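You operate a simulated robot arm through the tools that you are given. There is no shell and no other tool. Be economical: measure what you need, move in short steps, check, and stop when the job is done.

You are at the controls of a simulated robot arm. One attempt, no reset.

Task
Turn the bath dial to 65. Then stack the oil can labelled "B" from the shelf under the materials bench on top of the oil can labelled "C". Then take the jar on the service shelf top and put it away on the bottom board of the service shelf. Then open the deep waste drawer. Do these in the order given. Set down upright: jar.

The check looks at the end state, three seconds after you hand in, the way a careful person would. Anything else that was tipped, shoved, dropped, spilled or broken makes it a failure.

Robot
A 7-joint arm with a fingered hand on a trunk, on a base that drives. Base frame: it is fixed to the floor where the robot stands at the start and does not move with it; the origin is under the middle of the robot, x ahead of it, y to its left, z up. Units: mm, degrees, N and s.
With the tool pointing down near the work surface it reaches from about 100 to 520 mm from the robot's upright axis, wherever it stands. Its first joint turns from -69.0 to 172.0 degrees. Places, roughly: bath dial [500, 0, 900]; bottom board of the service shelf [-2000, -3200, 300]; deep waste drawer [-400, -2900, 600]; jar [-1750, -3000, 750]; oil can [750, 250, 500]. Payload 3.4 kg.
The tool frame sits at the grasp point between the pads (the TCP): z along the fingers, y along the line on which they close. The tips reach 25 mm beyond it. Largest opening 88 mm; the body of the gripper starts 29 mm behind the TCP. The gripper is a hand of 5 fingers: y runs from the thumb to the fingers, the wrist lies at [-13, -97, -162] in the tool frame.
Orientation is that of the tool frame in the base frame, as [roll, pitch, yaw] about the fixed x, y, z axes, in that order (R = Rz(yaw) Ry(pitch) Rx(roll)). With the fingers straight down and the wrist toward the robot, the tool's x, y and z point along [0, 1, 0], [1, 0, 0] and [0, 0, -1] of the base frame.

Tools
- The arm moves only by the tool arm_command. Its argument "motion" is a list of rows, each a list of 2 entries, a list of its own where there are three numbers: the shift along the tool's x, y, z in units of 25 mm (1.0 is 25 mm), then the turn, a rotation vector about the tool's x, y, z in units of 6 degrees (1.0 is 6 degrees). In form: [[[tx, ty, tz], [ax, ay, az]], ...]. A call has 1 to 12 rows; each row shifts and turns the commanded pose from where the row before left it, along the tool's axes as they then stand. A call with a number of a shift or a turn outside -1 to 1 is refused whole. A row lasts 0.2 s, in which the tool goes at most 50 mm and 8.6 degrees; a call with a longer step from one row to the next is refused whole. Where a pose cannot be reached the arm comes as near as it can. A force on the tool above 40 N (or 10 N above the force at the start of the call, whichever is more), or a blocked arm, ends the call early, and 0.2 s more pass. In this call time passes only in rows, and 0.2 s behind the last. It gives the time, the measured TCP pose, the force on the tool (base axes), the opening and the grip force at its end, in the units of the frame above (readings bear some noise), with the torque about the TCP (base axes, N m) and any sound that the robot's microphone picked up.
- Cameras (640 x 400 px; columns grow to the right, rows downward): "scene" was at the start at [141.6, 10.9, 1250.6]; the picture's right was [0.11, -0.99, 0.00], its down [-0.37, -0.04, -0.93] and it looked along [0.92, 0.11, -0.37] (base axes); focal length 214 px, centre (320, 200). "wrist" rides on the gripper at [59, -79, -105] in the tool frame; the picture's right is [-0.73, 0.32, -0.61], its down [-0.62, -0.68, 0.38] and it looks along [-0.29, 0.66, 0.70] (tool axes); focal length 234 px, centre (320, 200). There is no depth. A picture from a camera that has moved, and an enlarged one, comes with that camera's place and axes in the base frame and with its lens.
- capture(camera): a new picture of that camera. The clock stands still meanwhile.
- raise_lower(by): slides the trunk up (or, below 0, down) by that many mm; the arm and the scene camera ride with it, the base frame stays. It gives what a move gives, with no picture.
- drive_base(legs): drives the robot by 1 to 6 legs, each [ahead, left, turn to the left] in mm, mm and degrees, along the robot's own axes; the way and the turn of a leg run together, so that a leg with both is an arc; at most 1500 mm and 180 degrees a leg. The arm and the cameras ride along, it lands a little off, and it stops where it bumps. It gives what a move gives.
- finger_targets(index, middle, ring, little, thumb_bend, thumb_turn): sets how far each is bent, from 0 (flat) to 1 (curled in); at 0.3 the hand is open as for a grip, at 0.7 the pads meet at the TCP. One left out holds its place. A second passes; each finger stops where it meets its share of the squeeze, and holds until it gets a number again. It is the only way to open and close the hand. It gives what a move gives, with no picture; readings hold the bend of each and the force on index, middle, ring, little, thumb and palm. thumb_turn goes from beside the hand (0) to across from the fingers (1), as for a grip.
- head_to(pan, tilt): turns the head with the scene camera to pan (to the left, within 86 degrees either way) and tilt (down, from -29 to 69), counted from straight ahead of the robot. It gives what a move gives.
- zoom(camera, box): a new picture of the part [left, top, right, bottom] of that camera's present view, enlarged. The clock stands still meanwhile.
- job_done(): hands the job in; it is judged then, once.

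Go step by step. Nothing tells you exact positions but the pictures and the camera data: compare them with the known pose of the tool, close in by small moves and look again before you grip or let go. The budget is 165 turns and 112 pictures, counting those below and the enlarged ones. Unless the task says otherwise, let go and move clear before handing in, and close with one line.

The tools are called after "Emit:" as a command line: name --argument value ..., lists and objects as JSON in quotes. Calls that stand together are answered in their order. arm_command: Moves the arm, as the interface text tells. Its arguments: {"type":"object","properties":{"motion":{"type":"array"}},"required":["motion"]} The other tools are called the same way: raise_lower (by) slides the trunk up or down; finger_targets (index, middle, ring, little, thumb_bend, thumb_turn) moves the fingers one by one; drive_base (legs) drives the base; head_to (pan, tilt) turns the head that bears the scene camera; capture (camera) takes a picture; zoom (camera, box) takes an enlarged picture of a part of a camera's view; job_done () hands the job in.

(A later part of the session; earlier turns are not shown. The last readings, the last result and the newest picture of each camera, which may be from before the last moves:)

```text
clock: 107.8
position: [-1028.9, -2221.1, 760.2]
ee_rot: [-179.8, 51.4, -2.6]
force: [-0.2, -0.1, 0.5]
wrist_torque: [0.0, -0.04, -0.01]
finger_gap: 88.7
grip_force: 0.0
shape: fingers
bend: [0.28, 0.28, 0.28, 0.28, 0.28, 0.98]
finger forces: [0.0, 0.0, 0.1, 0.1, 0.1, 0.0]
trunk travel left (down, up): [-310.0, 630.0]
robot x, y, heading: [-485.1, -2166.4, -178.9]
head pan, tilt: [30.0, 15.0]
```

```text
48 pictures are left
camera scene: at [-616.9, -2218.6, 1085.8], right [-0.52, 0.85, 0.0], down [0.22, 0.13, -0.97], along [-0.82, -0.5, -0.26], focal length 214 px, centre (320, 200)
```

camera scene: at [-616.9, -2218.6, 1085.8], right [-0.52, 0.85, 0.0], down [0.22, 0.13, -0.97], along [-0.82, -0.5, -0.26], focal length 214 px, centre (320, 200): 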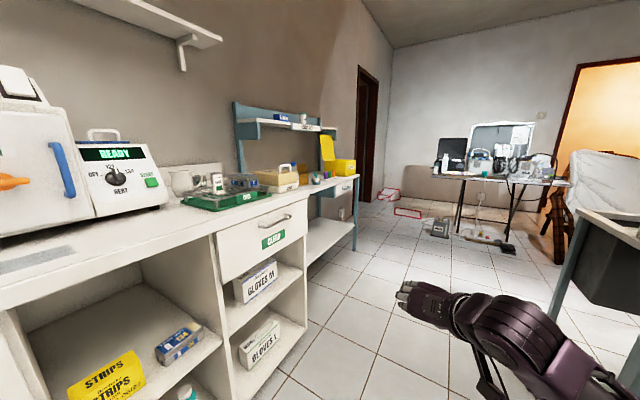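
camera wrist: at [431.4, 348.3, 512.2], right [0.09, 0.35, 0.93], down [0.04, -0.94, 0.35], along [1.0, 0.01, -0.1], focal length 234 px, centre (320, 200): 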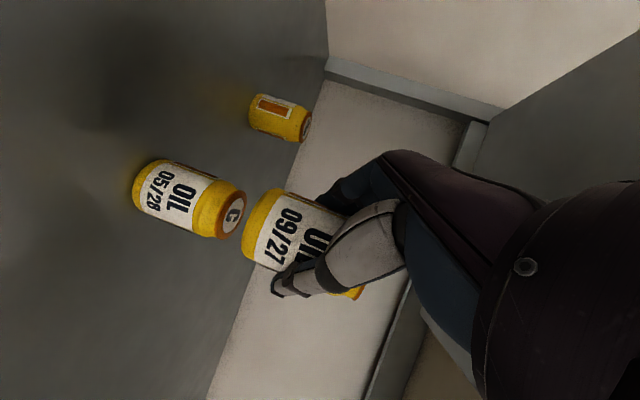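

The service shelf is the blue-framed unit. I drive west and turn to face it.

Emit:
drive_base --legs '[[1150, 0, 0], [0, 0, 89]]'

Emit:
head_to --pan 0 --tilt 25

Emit:
capture --camera "scene"

Emit:
capture --camera "wrist"

```text
clock: 117.4
position: [-1574.1, -2744.4, 760.9]
ee_rot: [-179.7, 51.5, 86.2]
force: [0.4, 0.4, -1.0]
wrist_torque: [-0.01, 0.02, 0.0]
finger_gap: 88.8
grip_force: 0.1
shape: fingers
bend: [0.28, 0.28, 0.28, 0.28, 0.28, 0.98]
finger forces: [0.1, 0.1, 0.0, 0.0, 0.0, 0.0]
trunk travel left (down, up): [-310.0, 630.0]
robot x, y, heading: [-1617.1, -2205.8, -90.0]
head pan, tilt: [30.0, 15.0]
```

```text
clock: 118.3
position: [-1574.4, -2744.3, 760.9]
ee_rot: [-179.7, 51.4, 86.2]
force: [-0.5, 0.2, 0.3]
wrist_torque: [0.01, 0.01, 0.0]
finger_gap: 88.4
grip_force: 0.0
shape: fingers
bend: [0.28, 0.28, 0.28, 0.28, 0.28, 0.98]
finger forces: [0.0, 0.0, 0.0, 0.0, 0.0, 0.0]
trunk travel left (down, up): [-310.0, 630.0]
robot x, y, heading: [-1616.4, -2202.8, -89.8]
head pan, tilt: [0.0, 25.0]
```

```text
47 pictures are left
camera scene: at [-1615.6, -2342.9, 1069.6], right [-1.0, 0.0, 0.0], down [0.0, 0.42, -0.91], along [0.0, -0.91, -0.42], focal length 214 px, centre (320, 200)
```

scene: 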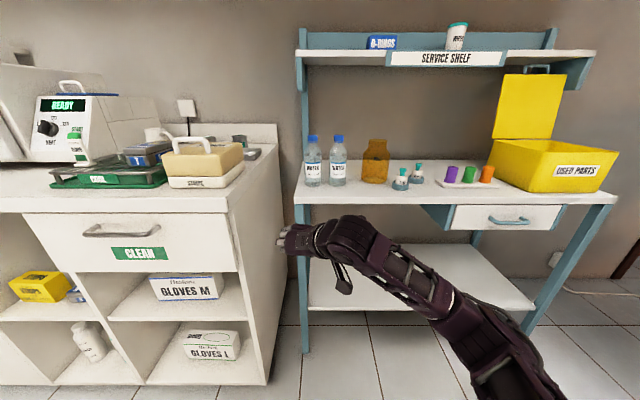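

```text
46 pictures are left
camera wrist: at [-1644.9, -2619.2, 779.8], right [0.33, 0.0, 0.95], down [-0.73, -0.64, 0.25], along [0.6, -0.77, -0.21], focal length 234 px, centre (320, 200)
```

wrist: 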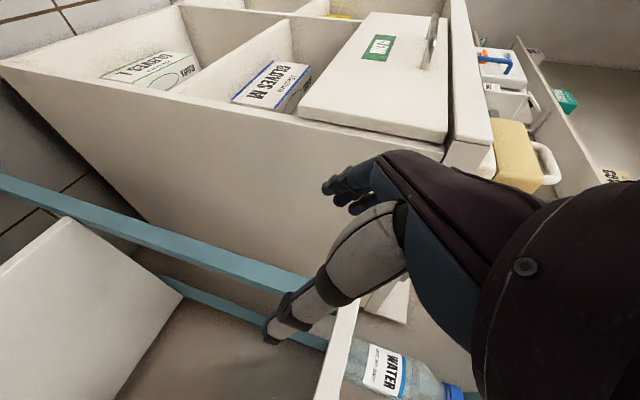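

The amber container on the top board is likely the jar; I zoom to confirm.

Emit:
zoom --camera "scene" --box '[296, 125, 456, 225]'

Emit:
zoom --camera "scene" --box '[290, 190, 620, 396]'

```text
4.00 times, centred on (376, 175) of scene
camera zoom: at [-1615.6, -2342.9, 1069.6], right [-1.0, 0.0, 0.0], down [0.0, 0.42, -0.91], along [0.0, -0.91, -0.42], focal length 858 px, centre (96, 300)
```

zoom: 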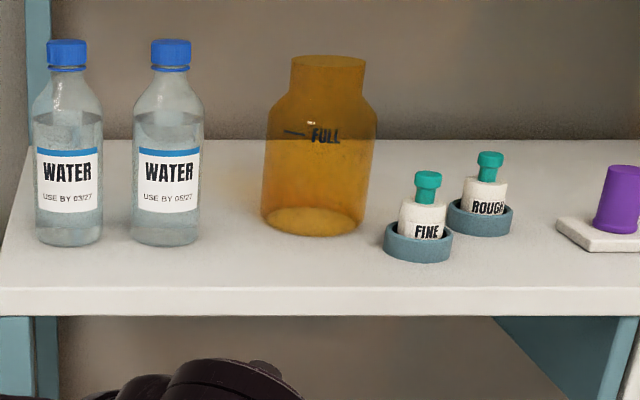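

```text
1.94 times, centred on (455, 293) of scene
camera zoom: at [-1615.6, -2342.9, 1069.6], right [-1.0, 0.0, 0.0], down [0.0, 0.42, -0.91], along [0.0, -0.91, -0.42], focal length 416 px, centre (58, 20)
```

zoom: 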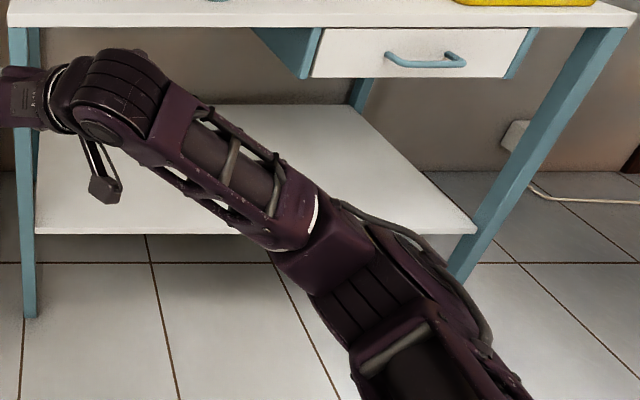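

The amber open jar is the target: neck ≈65 mm, rim z≈944, at about (−1814, −3090). I raise the trunk and return the hand to fingers-down with the wrist toward the robot.

Emit:
raise_lower --by 270

Emit:
arm_command --motion '[[[0, 0, 0], [0, 0.96, 0]], [[0, 0, 0], [0, 0.96, 0]], [[0, 0, 0], [0, 0.96, 0]], [[0, 0, 0], [0, 0.96, 0]], [[0, 0, 0], [0, 0.96, 0]], [[0, 0, 0], [0, 0.96, 0]], [[0, 0, 0], [0, 0.96, 0]], [[0, 0, 0], [0, 0.96, 0]], [[0, 0, 0], [0, 0.9, 0]]]'

Emit:
arm_command --motion '[[[0, 0, 0], [0, 0, 1]], [[0, 0, 0], [0, 0, 1]], [[0, 0, 0], [0, 0, 1]], [[0, 0, 0], [0, 0, 1]], [[0, 0, 0], [0, 0, 1]], [[0, 0, 0], [0, 0, 1]], [[0, 0, 0], [0, 0, 1]], [[0, 0, 0], [0, 0, 1]], [[0, 0, 0], [0, 0, 1]], [[0, 0, 0], [0, 0, 1]], [[0, 0, 0], [0, 0, 1]], [[0, 0, 0], [0, 0, 1]]]'

```text
clock: 121.1
position: [-1575.1, -2744.1, 1031.1]
ee_rot: [-179.9, 51.6, 86.1]
force: [-0.5, -0.2, 0.4]
wrist_torque: [0.02, 0.0, -0.01]
finger_gap: 88.7
grip_force: 0.2
shape: fingers
bend: [0.28, 0.28, 0.28, 0.28, 0.28, 0.98]
finger forces: [0.0, 0.0, 0.1, 0.1, 0.1, 0.0]
trunk travel left (down, up): [-580.0, 360.0]
robot x, y, heading: [-1617.0, -2202.3, -89.8]
head pan, tilt: [0.0, 25.0]
```

```text
clock: 123.1
position: [-1574.1, -2745.6, 1031.5]
ee_rot: [-179.9, -0.1, 86.0]
force: [-0.4, -0.9, 0.6]
wrist_torque: [-0.03, 0.01, 0.01]
finger_gap: 88.5
grip_force: 0.0
shape: fingers
bend: [0.28, 0.28, 0.28, 0.28, 0.28, 0.98]
finger forces: [0.0, 0.1, 0.0, 0.0, 0.1, 0.0]
trunk travel left (down, up): [-580.0, 360.0]
robot x, y, heading: [-1613.9, -2201.3, -89.7]
head pan, tilt: [0.0, 25.0]
```

```text
clock: 125.7
position: [-1574.9, -2744.4, 1031.2]
ee_rot: [-179.9, 0.1, 13.9]
force: [-0.1, -0.2, -0.6]
wrist_torque: [0.0, -0.01, -0.01]
finger_gap: 88.6
grip_force: 0.0
shape: fingers
bend: [0.28, 0.28, 0.28, 0.28, 0.28, 0.98]
finger forces: [0.0, 0.0, 0.0, 0.0, 0.0, 0.0]
trunk travel left (down, up): [-580.0, 360.0]
robot x, y, heading: [-1611.9, -2201.8, -90.0]
head pan, tilt: [0.0, 25.0]
```

I finish the yaw, retract the hand to ~440 mm ahead of the robot, and drive into position in front of the jar.

Emit:
arm_command --motion '[[[0, 0, 0], [0, 0, 1]], [[0, 0, 0], [0, 0, 1]], [[0, 0, 0], [0, 0, 0.3]], [[-0.4, -0.8, 0], [0, 0, 0]], [[-0.4, -0.8, 0], [0, 0, 0]], [[-0.4, -0.8, 0], [0, 0, 0]], [[-0.4, -0.8, 0], [0, 0, 0]], [[0, -0.8, 0], [0, 0, 0]]]'

Emit:
drive_base --legs '[[0, -195, 0], [330, 0, 0]]'

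Emit:
capture --camera "scene"

Emit:
capture --camera "wrist"

```text
clock: 127.5
position: [-1616.5, -2644.5, 1031.3]
ee_rot: [-180.0, 0.3, 0.3]
force: [0.4, -0.5, -0.7]
wrist_torque: [0.03, 0.01, -0.02]
finger_gap: 88.9
grip_force: 0.0
shape: fingers
bend: [0.28, 0.28, 0.28, 0.28, 0.28, 0.98]
finger forces: [0.0, 0.1, 0.0, 0.1, 0.0, 0.0]
trunk travel left (down, up): [-580.0, 360.0]
robot x, y, heading: [-1614.8, -2195.7, -89.8]
head pan, tilt: [0.0, 25.0]
```

```text
clock: 130.8
position: [-1811.8, -2974.2, 1031.7]
ee_rot: [180.0, 0.2, -0.2]
force: [0.4, -0.6, -0.7]
wrist_torque: [0.03, 0.0, 0.04]
finger_gap: 88.7
grip_force: 0.1
shape: fingers
bend: [0.28, 0.28, 0.28, 0.28, 0.28, 0.98]
finger forces: [0.1, 0.1, 0.1, 0.0, 0.0, 0.0]
trunk travel left (down, up): [-580.0, 360.0]
robot x, y, heading: [-1808.4, -2526.8, -90.2]
head pan, tilt: [0.0, 25.0]
```

```text
43 pictures are left
camera scene: at [-1809.2, -2671.8, 1339.5], right [-1.0, 0.0, 0.0], down [0.0, 0.42, -0.91], along [0.0, -0.91, -0.42], focal length 214 px, centre (320, 200)
```

scene: 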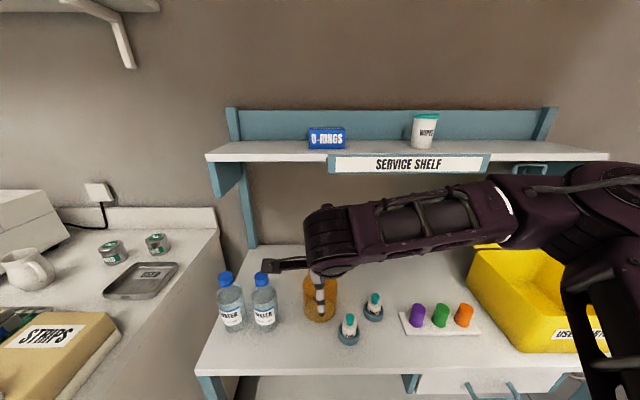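

```text
42 pictures are left
camera wrist: at [-1752.5, -2893.2, 1134.8], right [-0.73, -0.32, 0.61], down [-0.62, 0.68, -0.38], along [-0.29, -0.66, -0.7], focal length 234 px, centre (320, 200)
```

wrist: 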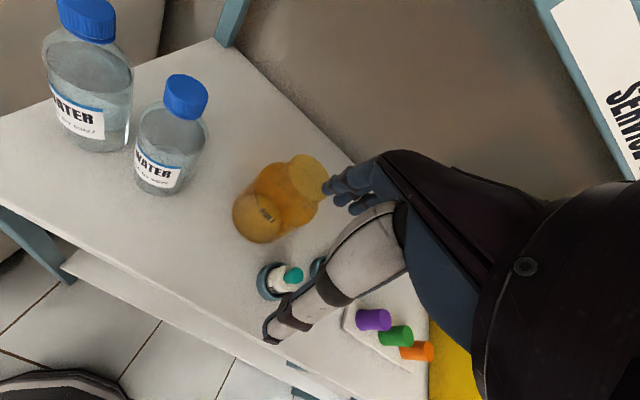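

Jar axis ≈ (−1808, −3087), table z 802, rim z 944. I drive 110 mm in so the hand hovers above the neck.

Emit:
drive_base --legs '[[110, 0, 0]]'

Emit:
capture --camera "wrist"

Emit:
capture --camera "scene"

```text
clock: 132.0
position: [-1812.6, -3084.7, 1030.7]
ee_rot: [-179.9, 0.2, -0.3]
force: [-0.6, -0.6, 0.0]
wrist_torque: [0.01, 0.0, -0.01]
finger_gap: 88.7
grip_force: 0.1
shape: fingers
bend: [0.28, 0.28, 0.28, 0.28, 0.28, 0.98]
finger forces: [0.1, 0.0, 0.1, 0.0, 0.1, 0.0]
trunk travel left (down, up): [-580.0, 360.0]
robot x, y, heading: [-1809.2, -2642.6, -90.3]
head pan, tilt: [0.0, 25.0]
```

```text
41 pictures are left
camera wrist: at [-1753.5, -3004.1, 1134.8], right [-0.73, -0.32, 0.61], down [-0.62, 0.68, -0.38], along [-0.29, -0.66, -0.7], focal length 234 px, centre (320, 200)
```

wrist: 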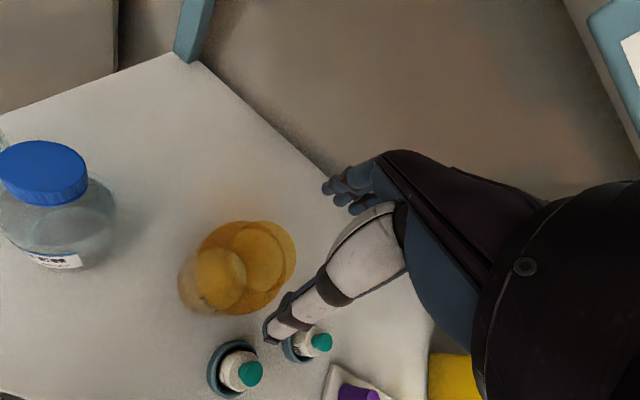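

```text
40 pictures are left
camera scene: at [-1809.8, -2782.7, 1339.5], right [-1.0, 0.01, 0.0], down [0.0, 0.42, -0.91], along [-0.01, -0.91, -0.42], focal length 214 px, centre (320, 200)
```

scene: 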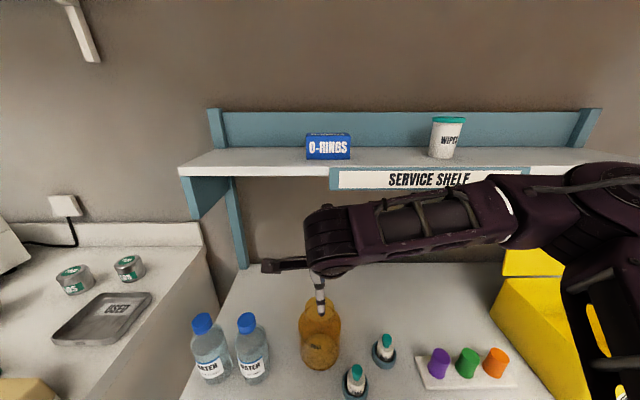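

Emit:
zoom --camera "wrist" --box '[160, 190, 352, 310]'

Emit:
zoom --camera "scene" --box '[260, 270, 388, 350]'

```text
3.33 times, centred on (256, 250) of wrist
camera zoom: at [-1753.5, -3004.1, 1134.8], right [-0.73, -0.32, 0.61], down [-0.62, 0.68, -0.38], along [-0.29, -0.66, -0.7], focal length 781 px, centre (533, 33)
```

zoom: 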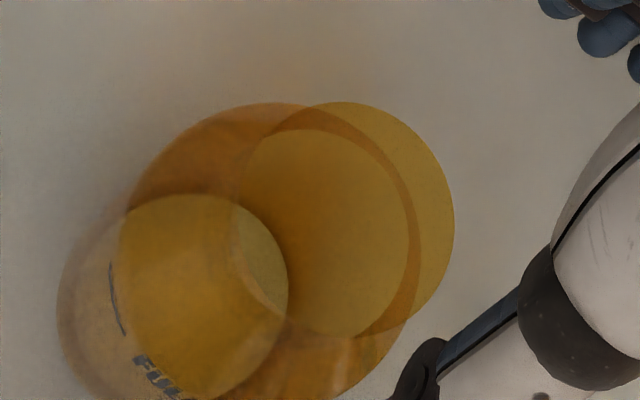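

```text
5.00 times, centred on (324, 310) of scene
camera zoom: at [-1809.8, -2782.7, 1339.5], right [-1.0, 0.01, 0.0], down [0.0, 0.42, -0.91], along [-0.01, -0.91, -0.42], focal length 1072 px, centre (300, -350)
```

zoom: 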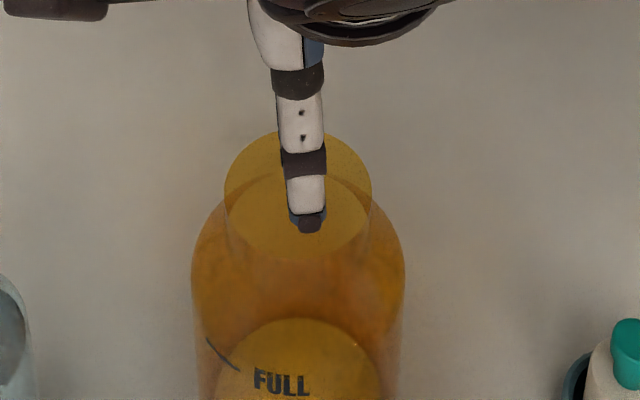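

Rim centre measured at (−1808, −3089), diameter ≈62. I align and descend to just above the rim, then check.

Emit:
arm_command --motion '[[[0.36, 0.19, 0], [0, 0, 0]], [[0, 0, 0.6], [0, 0, 0]], [[0, 0, 0.6], [0, 0, 0]], [[0, 0, 0.6], [0, 0, 0]], [[0, 0, 0.2], [0, 0, 0]]]'

Emit:
zoom --camera "wrist" --box '[160, 160, 416, 320]'

Emit:
zoom --camera "scene" --box '[260, 270, 388, 350]'

```text
clock: 133.2
position: [-1803.3, -3087.8, 979.4]
ee_rot: [179.9, 0.1, -0.3]
force: [0.1, 0.5, 0.0]
wrist_torque: [0.0, 0.03, 0.02]
finger_gap: 88.5
grip_force: 0.0
shape: fingers
bend: [0.28, 0.28, 0.28, 0.28, 0.28, 0.98]
finger forces: [0.0, 0.0, 0.1, 0.1, 0.0, 0.0]
trunk travel left (down, up): [-580.0, 360.0]
robot x, y, heading: [-1806.1, -2642.0, -90.2]
head pan, tilt: [0.0, 25.0]
```

```text
2.50 times, centred on (288, 240) of wrist
camera zoom: at [-1744.5, -3008.6, 1084.2], right [-0.73, -0.32, 0.61], down [-0.62, 0.68, -0.38], along [-0.29, -0.66, -0.69], focal length 585 px, centre (400, 100)
```

zoom: 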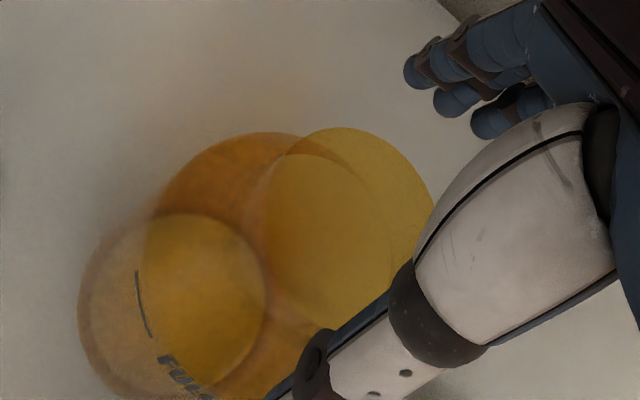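

```text
5.00 times, centred on (324, 310) of scene
camera zoom: at [-1809.8, -2781.9, 1339.6], right [-1.0, 0.01, 0.0], down [0.0, 0.42, -0.91], along [-0.01, -0.91, -0.42], focal length 1072 px, centre (300, -350)
```

zoom: 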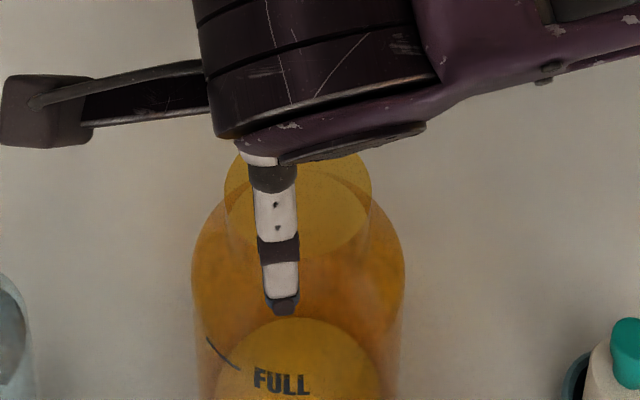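

Clear on both sides. I descend to TCP z≈950 and close all fingers around the neck.

Emit:
arm_command --motion '[[[0, 0, 0.4], [0, 0, 0]], [[0, 0, 0.4], [0, 0, 0]], [[0, 0, 0.38], [0, 0, 0]]]'

Emit:
finger_targets --index 0.6 --middle 0.6 --ring 0.6 --little 0.4 --thumb_bend 0.6

Emit:
zoom --camera "wrist" --box '[160, 160, 416, 320]'

Emit:
zoom --camera "scene" --box '[260, 270, 388, 350]'

```text
clock: 134.0
position: [-1804.7, -3090.1, 951.6]
ee_rot: [180.0, 0.1, -0.3]
force: [-0.1, -0.4, 0.3]
wrist_torque: [0.03, -0.03, 0.02]
finger_gap: 88.8
grip_force: 0.1
shape: fingers
bend: [0.28, 0.28, 0.28, 0.28, 0.28, 0.98]
finger forces: [0.0, 0.1, 0.1, 0.0, 0.0, 0.1]
trunk travel left (down, up): [-580.0, 360.0]
robot x, y, heading: [-1809.1, -2642.5, -90.2]
head pan, tilt: [0.0, 25.0]
```

```text
clock: 135.0
position: [-1805.2, -3090.5, 951.4]
ee_rot: [-180.0, 0.1, -0.4]
force: [0.6, 0.0, -0.2]
wrist_torque: [-0.03, 0.05, -0.03]
finger_gap: 51.0
grip_force: 15.0
shape: fingers
bend: [0.5, 0.51, 0.55, 0.4, 0.45, 0.95]
finger forces: [5.5, 6.3, 2.8, 0.0, 15.9, 0.0]
trunk travel left (down, up): [-580.0, 360.0]
robot x, y, heading: [-1808.8, -2638.3, -90.4]
head pan, tilt: [0.0, 25.0]
```

```text
2.50 times, centred on (288, 240) of wrist
camera zoom: at [-1744.6, -3009.1, 1055.2], right [-0.73, -0.32, 0.61], down [-0.62, 0.68, -0.38], along [-0.29, -0.66, -0.69], focal length 585 px, centre (400, 100)
```

zoom: 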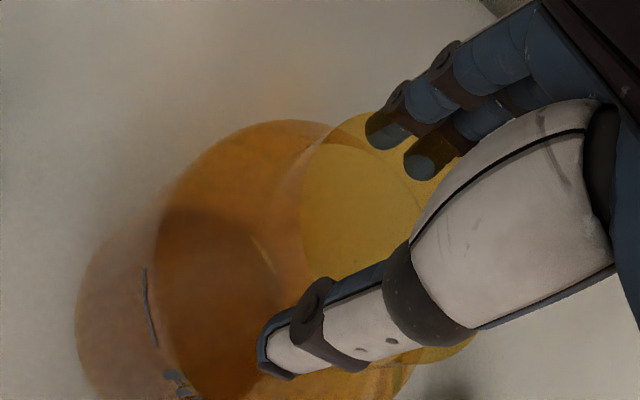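

```text
5.00 times, centred on (324, 310) of scene
camera zoom: at [-1809.9, -2782.2, 1339.5], right [-1.0, 0.01, 0.0], down [0.0, 0.42, -0.91], along [-0.01, -0.91, -0.42], focal length 1072 px, centre (300, -350)
```

zoom: 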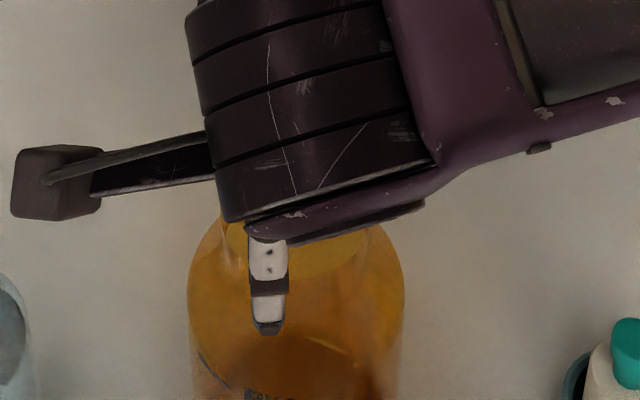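

Gripped at 15 N. I lift 15 mm slowly as a test.

Emit:
arm_command --motion '[[[0, 0, -0.1], [0, 0, 0]], [[0, 0, -0.2], [0, 0, 0]], [[0, 0, -0.2], [0, 0, 0]], [[0, 0, -0.2], [0, 0, 0]]]'

Emit:
capture --camera "scene"

Emit:
capture --camera "wrist"

```text
clock: 136.0
position: [-1804.1, -3088.9, 970.2]
ee_rot: [-180.0, 0.1, -0.3]
force: [0.2, 0.6, -1.7]
wrist_torque: [0.0, -0.02, 0.01]
finger_gap: 50.7
grip_force: 15.3
shape: fingers
bend: [0.5, 0.52, 0.55, 0.4, 0.45, 0.95]
finger forces: [5.5, 6.3, 3.0, 0.0, 16.1, 0.1]
trunk travel left (down, up): [-580.0, 360.0]
robot x, y, heading: [-1808.7, -2643.1, -90.0]
head pan, tilt: [0.0, 25.0]
```

```text
33 pictures are left
camera scene: at [-1809.9, -2782.1, 1339.6], right [-1.0, 0.01, 0.0], down [0.0, 0.42, -0.91], along [-0.01, -0.91, -0.42], focal length 214 px, centre (320, 200)
```

scene: 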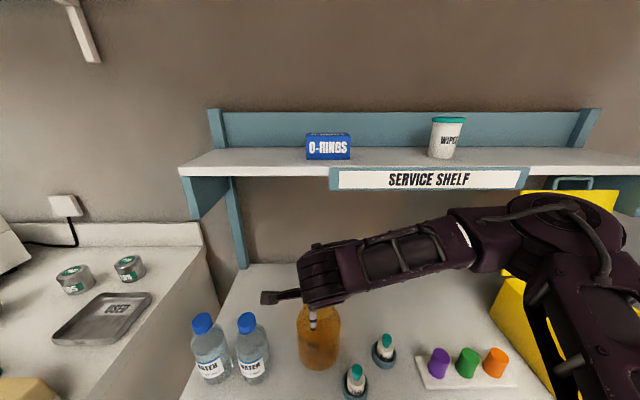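

```text
32 pictures are left
camera wrist: at [-1743.8, -3008.8, 1073.3], right [-0.73, -0.32, 0.61], down [-0.62, 0.68, -0.38], along [-0.29, -0.66, -0.69], focal length 234 px, centre (320, 200)
```

wrist: 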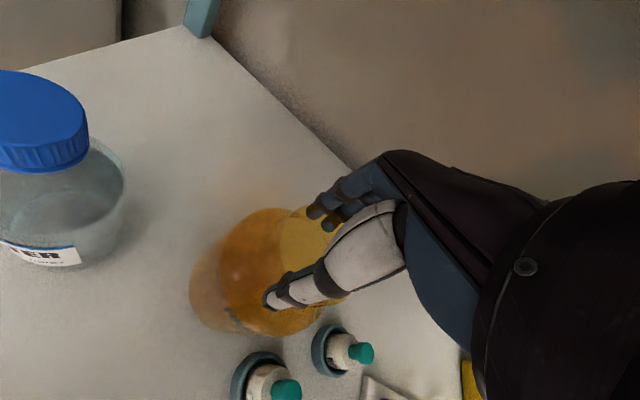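

The jar is up and light. I raise 80 mm to clear the neighbours, back out, and lower the trunk in front of the shelf.

Emit:
raise_lower --by 80

Emit:
drive_base --legs '[[-330, 0, 0]]'

Emit:
raise_lower --by -540

Emit:
capture --camera "scene"

```text
clock: 137.2
position: [-1803.7, -3088.3, 1049.2]
ee_rot: [179.9, 0.1, -0.2]
force: [0.1, 0.7, -0.8]
wrist_torque: [0.01, 0.01, 0.0]
finger_gap: 50.8
grip_force: 14.8
shape: fingers
bend: [0.5, 0.52, 0.55, 0.4, 0.45, 0.95]
finger forces: [5.4, 6.2, 2.9, 0.0, 16.1, 0.0]
trunk travel left (down, up): [-660.0, 280.0]
robot x, y, heading: [-1806.3, -2637.0, -90.0]
head pan, tilt: [0.0, 25.0]
```

```text
clock: 139.3
position: [-1800.8, -2759.5, 1050.1]
ee_rot: [179.9, 0.0, -0.1]
force: [0.5, 0.1, -0.5]
wrist_torque: [-0.01, -0.02, 0.02]
finger_gap: 50.9
grip_force: 15.3
shape: fingers
bend: [0.5, 0.52, 0.55, 0.4, 0.45, 0.95]
finger forces: [5.5, 6.1, 2.9, 0.0, 16.1, 0.0]
trunk travel left (down, up): [-660.0, 280.0]
robot x, y, heading: [-1807.1, -2312.1, -89.9]
head pan, tilt: [0.0, 25.0]
```

```text
refused: -540 is not a number from -400 to 400
```

```text
31 pictures are left
camera scene: at [-1808.2, -2453.0, 1419.6], right [-1.0, 0.0, 0.0], down [0.0, 0.42, -0.91], along [0.0, -0.91, -0.42], focal length 214 px, centre (320, 200)
```

scene: 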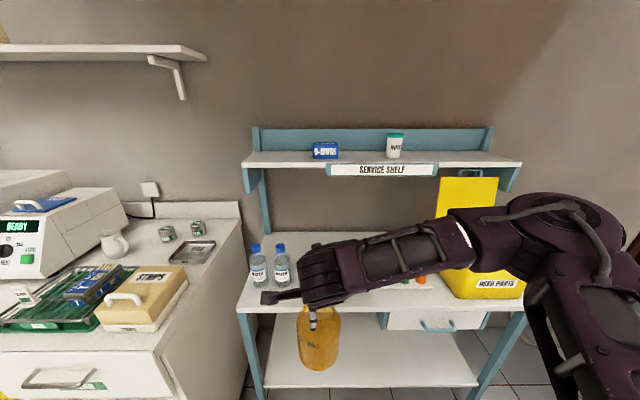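

Emit:
raise_lower --by -400

Emit:
raise_lower --by -140

Emit:
head_to --pan 0 --tilt 35

Emit:
capture --camera "scene"

Emit:
capture --camera "wrist"

```text
clock: 143.2
position: [-1800.9, -2759.7, 649.8]
ee_rot: [180.0, 0.1, -0.1]
force: [0.7, 0.4, -1.6]
wrist_torque: [0.0, 0.0, 0.02]
finger_gap: 51.1
grip_force: 15.5
shape: fingers
bend: [0.5, 0.52, 0.55, 0.4, 0.45, 0.95]
finger forces: [5.4, 6.0, 2.8, 0.0, 16.2, 0.0]
trunk travel left (down, up): [-260.0, 680.0]
robot x, y, heading: [-1808.7, -2317.4, -89.8]
head pan, tilt: [0.0, 25.0]
```

```text
clock: 144.8
position: [-1799.6, -2759.4, 509.6]
ee_rot: [-179.9, 0.1, -0.1]
force: [-0.5, -0.2, -1.4]
wrist_torque: [0.02, -0.02, 0.0]
finger_gap: 50.8
grip_force: 15.3
shape: fingers
bend: [0.5, 0.52, 0.55, 0.4, 0.45, 0.95]
finger forces: [5.4, 6.1, 2.9, 0.0, 16.1, 0.1]
trunk travel left (down, up): [-120.0, 820.0]
robot x, y, heading: [-1806.1, -2310.8, -90.0]
head pan, tilt: [0.0, 25.0]
```

```text
clock: 145.6
position: [-1800.0, -2759.5, 509.4]
ee_rot: [-180.0, 0.0, -0.1]
force: [0.0, -0.3, -1.3]
wrist_torque: [0.0, -0.01, 0.02]
finger_gap: 50.5
grip_force: 15.2
shape: fingers
bend: [0.5, 0.52, 0.55, 0.4, 0.45, 0.95]
finger forces: [5.3, 6.1, 2.9, 0.1, 16.1, 0.0]
trunk travel left (down, up): [-120.0, 820.0]
robot x, y, heading: [-1809.6, -2309.5, -90.0]
head pan, tilt: [0.0, 35.0]
```

```text
30 pictures are left
camera scene: at [-1808.1, -2449.2, 863.8], right [-1.0, 0.0, 0.0], down [0.0, 0.57, -0.82], along [0.0, -0.82, -0.57], focal length 214 px, centre (320, 200)
```

scene: 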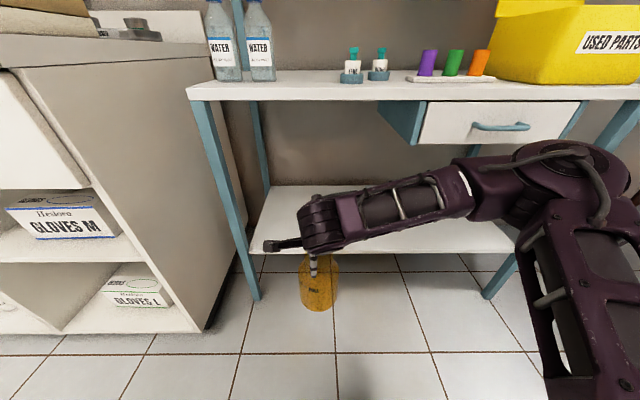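

```text
29 pictures are left
camera wrist: at [-1741.3, -2679.7, 613.0], right [-0.72, -0.32, 0.61], down [-0.62, 0.68, -0.38], along [-0.29, -0.66, -0.69], focal length 234 px, centre (320, 200)
```

wrist: 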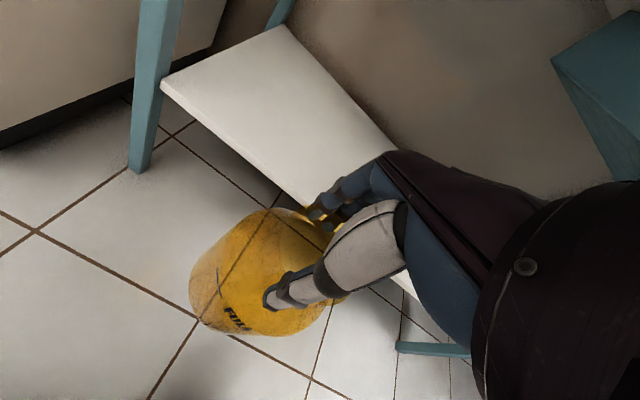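

The bottom board is at z≈297, front edge y≈−2945, left end x≈−1570. I shift slightly left and drive in so the jar hangs over the board.

Emit:
drive_base --legs '[[0, 50, 0], [252, 0, 0]]'

Emit:
capture --camera "scene"

Emit:
capture --camera "wrist"

```text
clock: 147.9
position: [-1750.4, -2998.9, 509.4]
ee_rot: [180.0, 0.3, -0.1]
force: [-0.3, 0.6, -1.2]
wrist_torque: [-0.01, 0.02, 0.0]
finger_gap: 50.7
grip_force: 15.9
shape: fingers
bend: [0.5, 0.52, 0.55, 0.4, 0.45, 0.95]
finger forces: [5.6, 6.3, 3.0, 0.0, 16.2, 0.1]
trunk travel left (down, up): [-120.0, 820.0]
robot x, y, heading: [-1752.8, -2552.1, -90.1]
head pan, tilt: [0.0, 35.0]
stopped in leg 2: the robot was blocked; the commanded pose is now the measured one
```

```text
28 pictures are left
camera scene: at [-1755.6, -2686.2, 865.3], right [-1.0, 0.0, 0.0], down [0.0, 0.57, -0.82], along [0.0, -0.82, -0.57], focal length 214 px, centre (320, 200)
```

scene: 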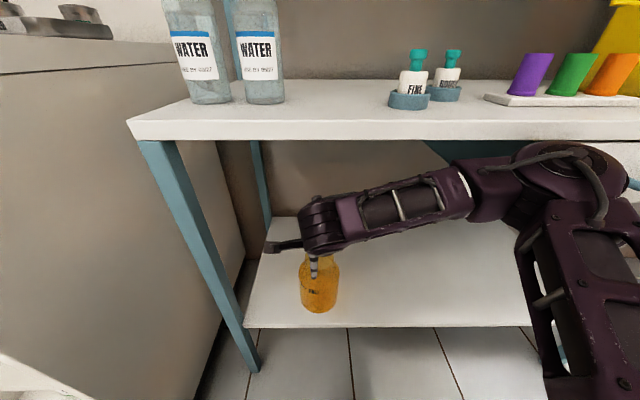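

```text
27 pictures are left
camera wrist: at [-1690.3, -2918.1, 613.5], right [-0.72, -0.32, 0.61], down [-0.62, 0.68, -0.38], along [-0.3, -0.66, -0.69], focal length 234 px, centre (320, 200)
```

wrist: 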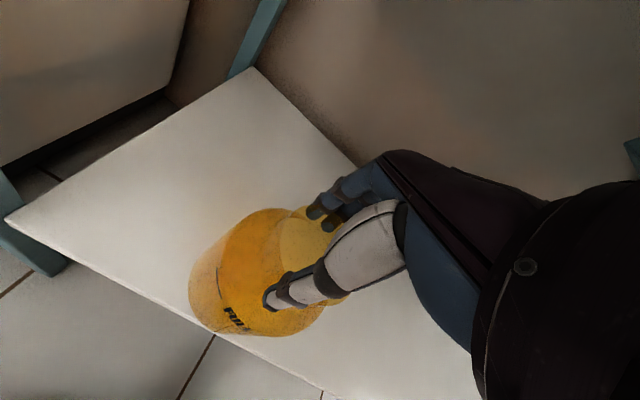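

The elbow met the table's drawer side. I back off, rotate the base −20° so the elbow stays clear, and come in diagonally.

Emit:
drive_base --legs '[[-80, 0, 0], [0, 0, -20]]'

Emit:
capture --camera "scene"

```text
clock: 150.1
position: [-1903.0, -2896.8, 507.5]
ee_rot: [-179.5, 0.3, -19.9]
force: [0.2, -0.5, -1.0]
wrist_torque: [-0.02, 0.03, -0.01]
finger_gap: 50.8
grip_force: 15.6
shape: fingers
bend: [0.5, 0.52, 0.55, 0.4, 0.45, 0.95]
finger forces: [5.5, 6.1, 3.1, 0.1, 16.0, 0.1]
trunk travel left (down, up): [-120.0, 820.0]
robot x, y, heading: [-1755.7, -2474.7, -109.9]
head pan, tilt: [0.0, 35.0]
```

```text
26 pictures are left
camera scene: at [-1804.2, -2603.4, 863.8], right [-0.94, 0.34, 0.0], down [0.2, 0.54, -0.82], along [-0.28, -0.77, -0.57], focal length 214 px, centre (320, 200)
```

scene: 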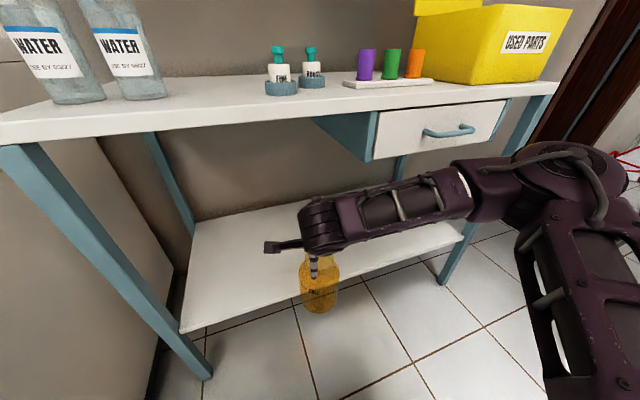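

Emit:
drive_base --legs '[[0, 187, 0], [65, 0, 0]]'

Emit:
capture --camera "scene"

Emit:
capture --camera "wrist"

```text
clock: 152.2
position: [-1746.4, -3022.2, 505.8]
ee_rot: [-179.6, 0.3, -20.0]
force: [0.6, -0.3, -1.5]
wrist_torque: [-0.03, -0.01, -0.02]
finger_gap: 51.0
grip_force: 15.1
shape: fingers
bend: [0.5, 0.52, 0.55, 0.4, 0.45, 0.95]
finger forces: [5.6, 6.1, 3.0, 0.0, 16.0, 0.0]
trunk travel left (down, up): [-120.0, 820.0]
robot x, y, heading: [-1600.1, -2597.0, -109.9]
head pan, tilt: [0.0, 35.0]
```

```text
25 pictures are left
camera scene: at [-1646.9, -2729.6, 863.8], right [-0.94, 0.34, 0.0], down [0.2, 0.54, -0.82], along [-0.28, -0.77, -0.57], focal length 214 px, centre (320, 200)
```

scene: 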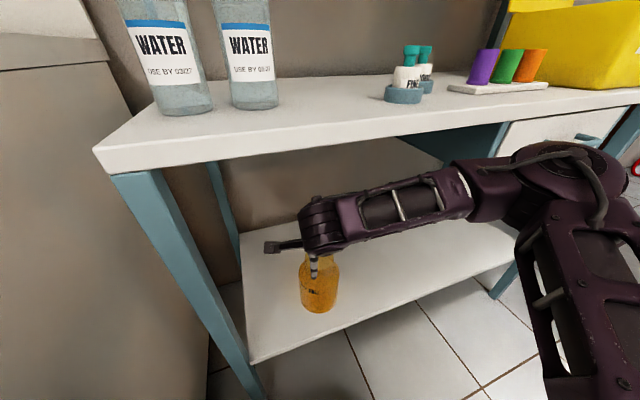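

```text
24 pictures are left
camera wrist: at [-1662.8, -2968.1, 610.2], right [-0.79, -0.06, 0.61], down [-0.36, 0.86, -0.38], along [-0.5, -0.51, -0.7], focal length 234 px, centre (320, 200)
```

wrist: 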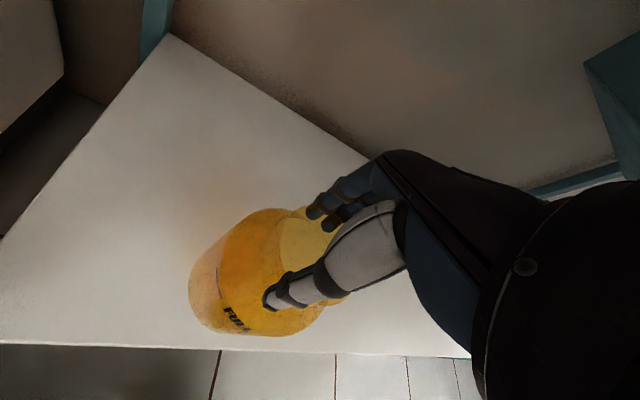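

Jar hangs over the board. I lower 45 mm with the trunk, then by small arm steps until contact.

Emit:
raise_lower --by -45

Emit:
arm_command --motion '[[[0, 0, 0.12], [0, 0, 0]], [[0, 0, 0.12], [0, 0, 0]]]'

Emit:
zoom --camera "scene" --box '[250, 240, 410, 340]'

```text
clock: 153.1
position: [-1744.6, -3022.8, 460.3]
ee_rot: [-179.6, 0.3, -19.9]
force: [-0.1, -0.3, -0.8]
wrist_torque: [-0.06, -0.01, 0.0]
finger_gap: 50.7
grip_force: 15.5
shape: fingers
bend: [0.5, 0.52, 0.55, 0.4, 0.45, 0.95]
finger forces: [5.6, 6.0, 2.8, 0.1, 16.0, 0.1]
trunk travel left (down, up): [-75.0, 865.0]
robot x, y, heading: [-1597.6, -2600.7, -109.9]
head pan, tilt: [0.0, 35.0]
```

```text
clock: 153.7
position: [-1745.0, -3023.1, 453.8]
ee_rot: [-179.5, 0.1, -19.9]
force: [-0.2, 0.4, -1.1]
wrist_torque: [-0.02, 0.01, 0.0]
finger_gap: 50.6
grip_force: 15.0
shape: fingers
bend: [0.5, 0.52, 0.55, 0.4, 0.45, 0.95]
finger forces: [5.5, 6.2, 3.0, 0.1, 15.9, 0.1]
trunk travel left (down, up): [-75.0, 865.0]
robot x, y, heading: [-1598.7, -2600.0, -110.2]
head pan, tilt: [0.0, 35.0]
```

```text
4.00 times, centred on (330, 290) of scene
camera zoom: at [-1646.9, -2729.6, 818.8], right [-0.94, 0.34, 0.0], down [0.2, 0.54, -0.82], along [-0.28, -0.77, -0.57], focal length 858 px, centre (280, -160)
```

zoom: 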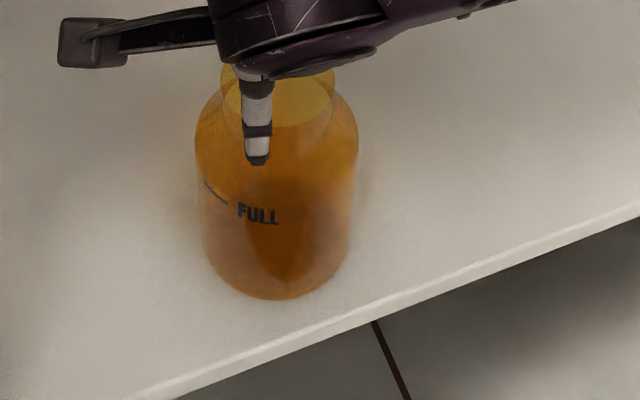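

Jar sits over the board with margin from the edge, still a bit above it. I continue in 2 mm steps.

Emit:
arm_command --motion '[[[0, 0, 0.08], [0, 0, 0]], [[0, 0, 0.08], [0, 0, 0]], [[0, 0, 0.06], [0, 0, 0]]]'

Emit:
arm_command --motion '[[[0, 0, 0.06], [0, 0, 0]]]'

Emit:
arm_command --motion '[[[0, 0, 0.06], [0, 0, 0]]]'

```text
clock: 154.5
position: [-1744.8, -3021.9, 451.2]
ee_rot: [-179.7, 0.1, -19.9]
force: [2.1, 2.3, 9.6]
wrist_torque: [0.01, 0.02, 0.02]
finger_gap: 51.0
grip_force: 16.6
shape: fingers
bend: [0.51, 0.52, 0.56, 0.4, 0.45, 0.95]
finger forces: [5.2, 5.8, 2.8, 0.0, 18.7, 0.0]
trunk travel left (down, up): [-75.0, 865.0]
robot x, y, heading: [-1599.6, -2595.4, -110.2]
head pan, tilt: [0.0, 35.0]
```

```text
clock: 154.9
position: [-1744.1, -3022.6, 449.7]
ee_rot: [-179.8, 0.1, -19.8]
force: [3.8, 1.1, 16.5]
wrist_torque: [-0.01, -0.03, 0.02]
finger_gap: 51.0
grip_force: 17.3
shape: fingers
bend: [0.51, 0.52, 0.56, 0.4, 0.45, 0.94]
finger forces: [5.5, 5.9, 2.7, 0.1, 20.0, 0.0]
trunk travel left (down, up): [-75.0, 865.0]
robot x, y, heading: [-1597.0, -2601.8, -110.0]
head pan, tilt: [0.0, 35.0]
```

```text
clock: 155.3
position: [-1744.4, -3022.0, 449.6]
ee_rot: [-179.8, 0.2, -19.9]
force: [4.2, 0.8, 24.4]
wrist_torque: [0.18, -0.11, 0.02]
finger_gap: 50.9
grip_force: 18.1
shape: fingers
bend: [0.52, 0.52, 0.56, 0.4, 0.45, 0.94]
finger forces: [5.3, 5.9, 2.7, 0.0, 23.2, 0.0]
trunk travel left (down, up): [-75.0, 865.0]
robot x, y, heading: [-1597.7, -2599.8, -110.0]
head pan, tilt: [0.0, 35.0]
```

In contact; I relieve the pressing by about 3 mm, then release.

Emit:
arm_command --motion '[[[0, 0, -0.06], [0, 0, 0]], [[0, 0, -0.07], [0, 0, 0]]]'

Emit:
finger_targets --index 0.42 --middle 0.42 --ring 0.42 --little 0.4 --thumb_bend 0.4

Emit:
finger_targets --index 0.28 --middle 0.28 --ring 0.28 --little 0.28 --thumb_bend 0.28

Emit:
zoom --camera "scene" --box '[250, 240, 410, 340]'

```text
clock: 155.9
position: [-1744.0, -3023.1, 450.0]
ee_rot: [-179.5, 0.3, -19.8]
force: [2.7, -1.0, 15.1]
wrist_torque: [-0.08, -0.03, 0.03]
finger_gap: 51.2
grip_force: 16.8
shape: fingers
bend: [0.52, 0.52, 0.56, 0.4, 0.45, 0.94]
finger forces: [5.5, 6.3, 2.6, 0.0, 19.0, 0.0]
trunk travel left (down, up): [-75.0, 865.0]
robot x, y, heading: [-1595.7, -2603.2, -110.0]
head pan, tilt: [0.0, 35.0]
```

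```text
clock: 156.9
position: [-1745.9, -3022.9, 450.2]
ee_rot: [-179.5, 0.2, -19.9]
force: [-0.5, 0.4, -0.3]
wrist_torque: [-0.01, 0.0, 0.02]
finger_gap: 61.4
grip_force: 0.0
shape: fingers
bend: [0.42, 0.42, 0.42, 0.4, 0.4, 0.97]
finger forces: [0.1, 0.1, 0.1, 0.0, 0.1, 0.1]
trunk travel left (down, up): [-75.0, 865.0]
robot x, y, heading: [-1601.6, -2598.9, -110.0]
head pan, tilt: [0.0, 35.0]
```

```text
clock: 157.9
position: [-1745.4, -3023.0, 449.8]
ee_rot: [-179.5, 0.2, -19.9]
force: [0.1, 0.2, 0.5]
wrist_torque: [-0.01, 0.0, -0.02]
finger_gap: 88.2
grip_force: 0.0
shape: fingers
bend: [0.28, 0.28, 0.28, 0.28, 0.28, 0.97]
finger forces: [0.0, 0.1, 0.0, 0.0, 0.0, 0.0]
trunk travel left (down, up): [-75.0, 865.0]
robot x, y, heading: [-1601.1, -2600.8, -109.9]
head pan, tilt: [0.0, 35.0]
```

```text
4.00 times, centred on (330, 290) of scene
camera zoom: at [-1646.8, -2729.4, 818.8], right [-0.94, 0.34, 0.0], down [0.2, 0.54, -0.82], along [-0.28, -0.77, -0.57], focal length 858 px, centre (280, -160)
```

zoom: 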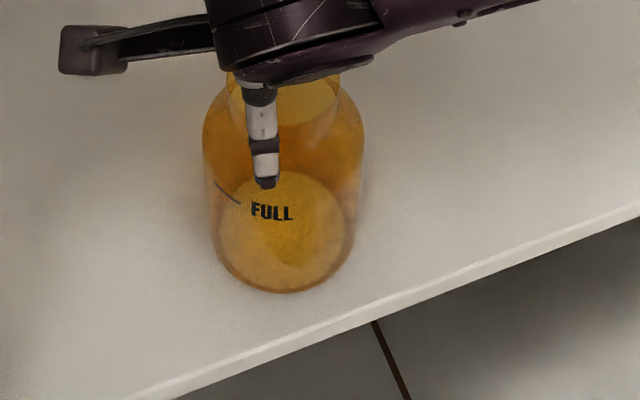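

Jar stands upright. I raise straight up 58 mm and back out along the path I came.

Emit:
raise_lower --by 58

Emit:
drive_base --legs '[[-350, 0, 0]]'

Emit:
capture --camera "scene"

```text
clock: 158.9
position: [-1745.6, -3022.5, 506.6]
ee_rot: [-179.5, 0.3, -19.9]
force: [-0.4, -0.5, -0.3]
wrist_torque: [0.0, -0.02, 0.01]
finger_gap: 88.1
grip_force: 0.1
shape: fingers
bend: [0.28, 0.28, 0.28, 0.28, 0.28, 0.97]
finger forces: [0.0, 0.0, 0.1, 0.0, 0.0, 0.0]
trunk travel left (down, up): [-133.0, 807.0]
robot x, y, heading: [-1601.3, -2599.0, -110.2]
head pan, tilt: [0.0, 35.0]
```

```text
clock: 161.1
position: [-1626.5, -2698.7, 505.9]
ee_rot: [-179.4, 0.2, -19.8]
force: [0.0, 0.4, -0.7]
wrist_torque: [-0.01, -0.01, 0.01]
finger_gap: 88.3
grip_force: 0.0
shape: fingers
bend: [0.28, 0.28, 0.28, 0.28, 0.28, 0.97]
finger forces: [0.0, 0.0, 0.0, 0.0, 0.0, 0.0]
trunk travel left (down, up): [-133.0, 807.0]
robot x, y, heading: [-1481.2, -2279.1, -110.0]
head pan, tilt: [0.0, 35.0]
```

```text
21 pictures are left
camera scene: at [-1529.2, -2404.4, 876.8], right [-0.94, 0.34, 0.0], down [0.19, 0.54, -0.82], along [-0.28, -0.77, -0.57], focal length 214 px, centre (320, 200)
```

scene: 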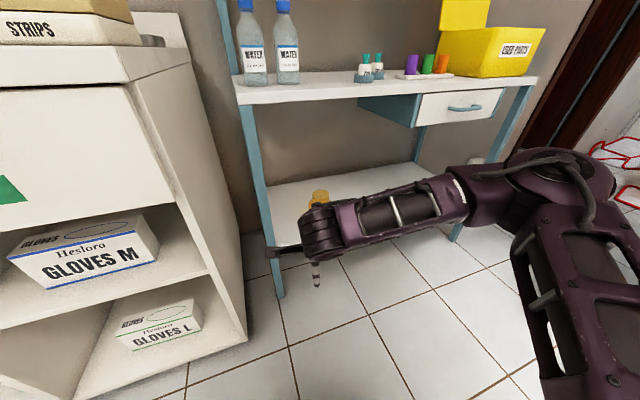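

Jar is on the bottom board. Next the waste drawer: I turn to −90°, move east in front of it and look.

Emit:
drive_base --legs '[[-60, 0, 0], [0, 0, 20], [0, 1060, 0]]'

Emit:
raise_lower --by 350

Emit:
capture --camera "scene"

Emit:
capture --camera "wrist"

```text
clock: 168.2
position: [-406.5, -2674.2, 506.8]
ee_rot: [-179.5, 0.2, -0.6]
force: [-0.6, 0.8, 0.7]
wrist_torque: [0.02, 0.02, 0.01]
finger_gap: 88.4
grip_force: 0.0
shape: fingers
bend: [0.28, 0.28, 0.28, 0.28, 0.28, 0.97]
finger forces: [0.0, 0.0, 0.0, 0.1, 0.0, 0.1]
trunk travel left (down, up): [-133.0, 807.0]
robot x, y, heading: [-406.0, -2225.0, -90.7]
head pan, tilt: [0.0, 35.0]
```

```text
clock: 171.6
position: [-405.5, -2674.3, 857.2]
ee_rot: [-179.5, 0.2, -0.6]
force: [0.4, 0.8, -1.0]
wrist_torque: [-0.01, 0.04, 0.01]
finger_gap: 88.0
grip_force: 0.1
shape: fingers
bend: [0.28, 0.28, 0.28, 0.28, 0.28, 0.97]
finger forces: [0.1, 0.1, 0.1, 0.0, 0.0, 0.0]
trunk travel left (down, up): [-483.0, 457.0]
robot x, y, heading: [-408.9, -2227.3, -90.7]
head pan, tilt: [0.0, 35.0]
```

```text
20 pictures are left
camera scene: at [-410.0, -2363.6, 1226.8], right [-1.0, 0.01, 0.0], down [0.01, 0.57, -0.82], along [-0.01, -0.82, -0.57], focal length 214 px, centre (320, 200)
```

scene: 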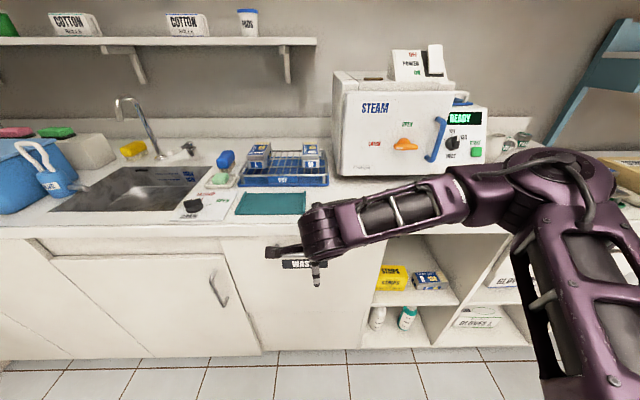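

```text
19 pictures are left
camera wrist: at [-345.9, -2594.9, 962.2], right [-0.73, -0.32, 0.61], down [-0.62, 0.69, -0.38], along [-0.3, -0.65, -0.7], focal length 234 px, centre (320, 200)
```

wrist: 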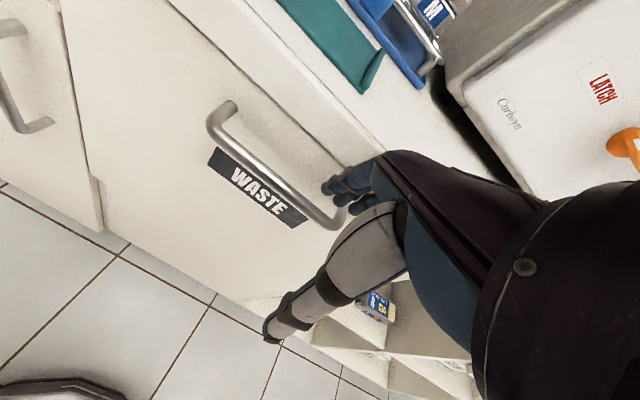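

The cabinet front is closer than I thought (y≈−2740). I back off 120 mm and re-measure the handle.

Emit:
drive_base --legs '[[-120, 0, 0]]'

Emit:
capture --camera "wrist"

Emit:
zoom --camera "scene" --box '[220, 200, 420, 325]'

```text
clock: 172.9
position: [-405.3, -2550.8, 857.8]
ee_rot: [-179.6, 0.2, -0.6]
force: [0.6, -0.1, 0.2]
wrist_torque: [0.0, 0.0, 0.01]
finger_gap: 88.2
grip_force: 0.0
shape: fingers
bend: [0.28, 0.28, 0.28, 0.28, 0.28, 0.97]
finger forces: [0.1, 0.1, 0.0, 0.1, 0.0, 0.0]
trunk travel left (down, up): [-483.0, 457.0]
robot x, y, heading: [-406.9, -2106.0, -90.7]
head pan, tilt: [0.0, 35.0]
```

```text
18 pictures are left
camera wrist: at [-344.4, -2471.7, 962.5], right [-0.73, -0.32, 0.61], down [-0.62, 0.69, -0.38], along [-0.3, -0.65, -0.7], focal length 234 px, centre (320, 200)
```

wrist: 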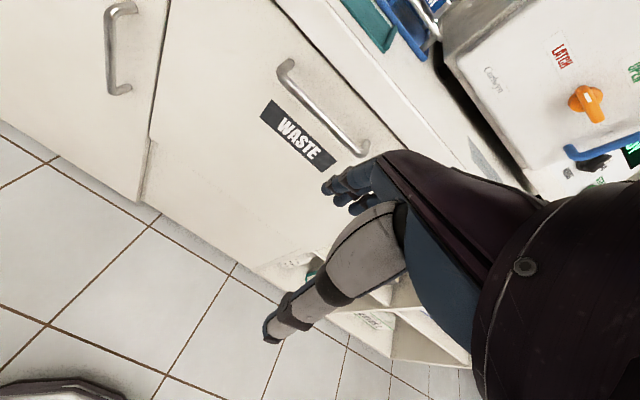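

```text
3.20 times, centred on (320, 262) of scene
camera zoom: at [-408.4, -2240.2, 1227.0], right [-1.0, 0.01, 0.0], down [0.01, 0.57, -0.82], along [-0.01, -0.82, -0.57], focal length 686 px, centre (320, 0)
```

zoom: 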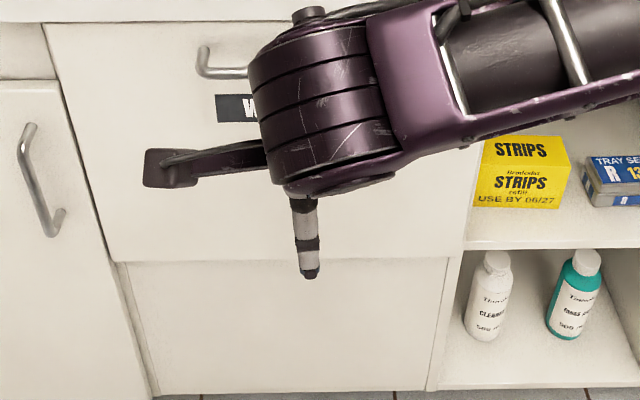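

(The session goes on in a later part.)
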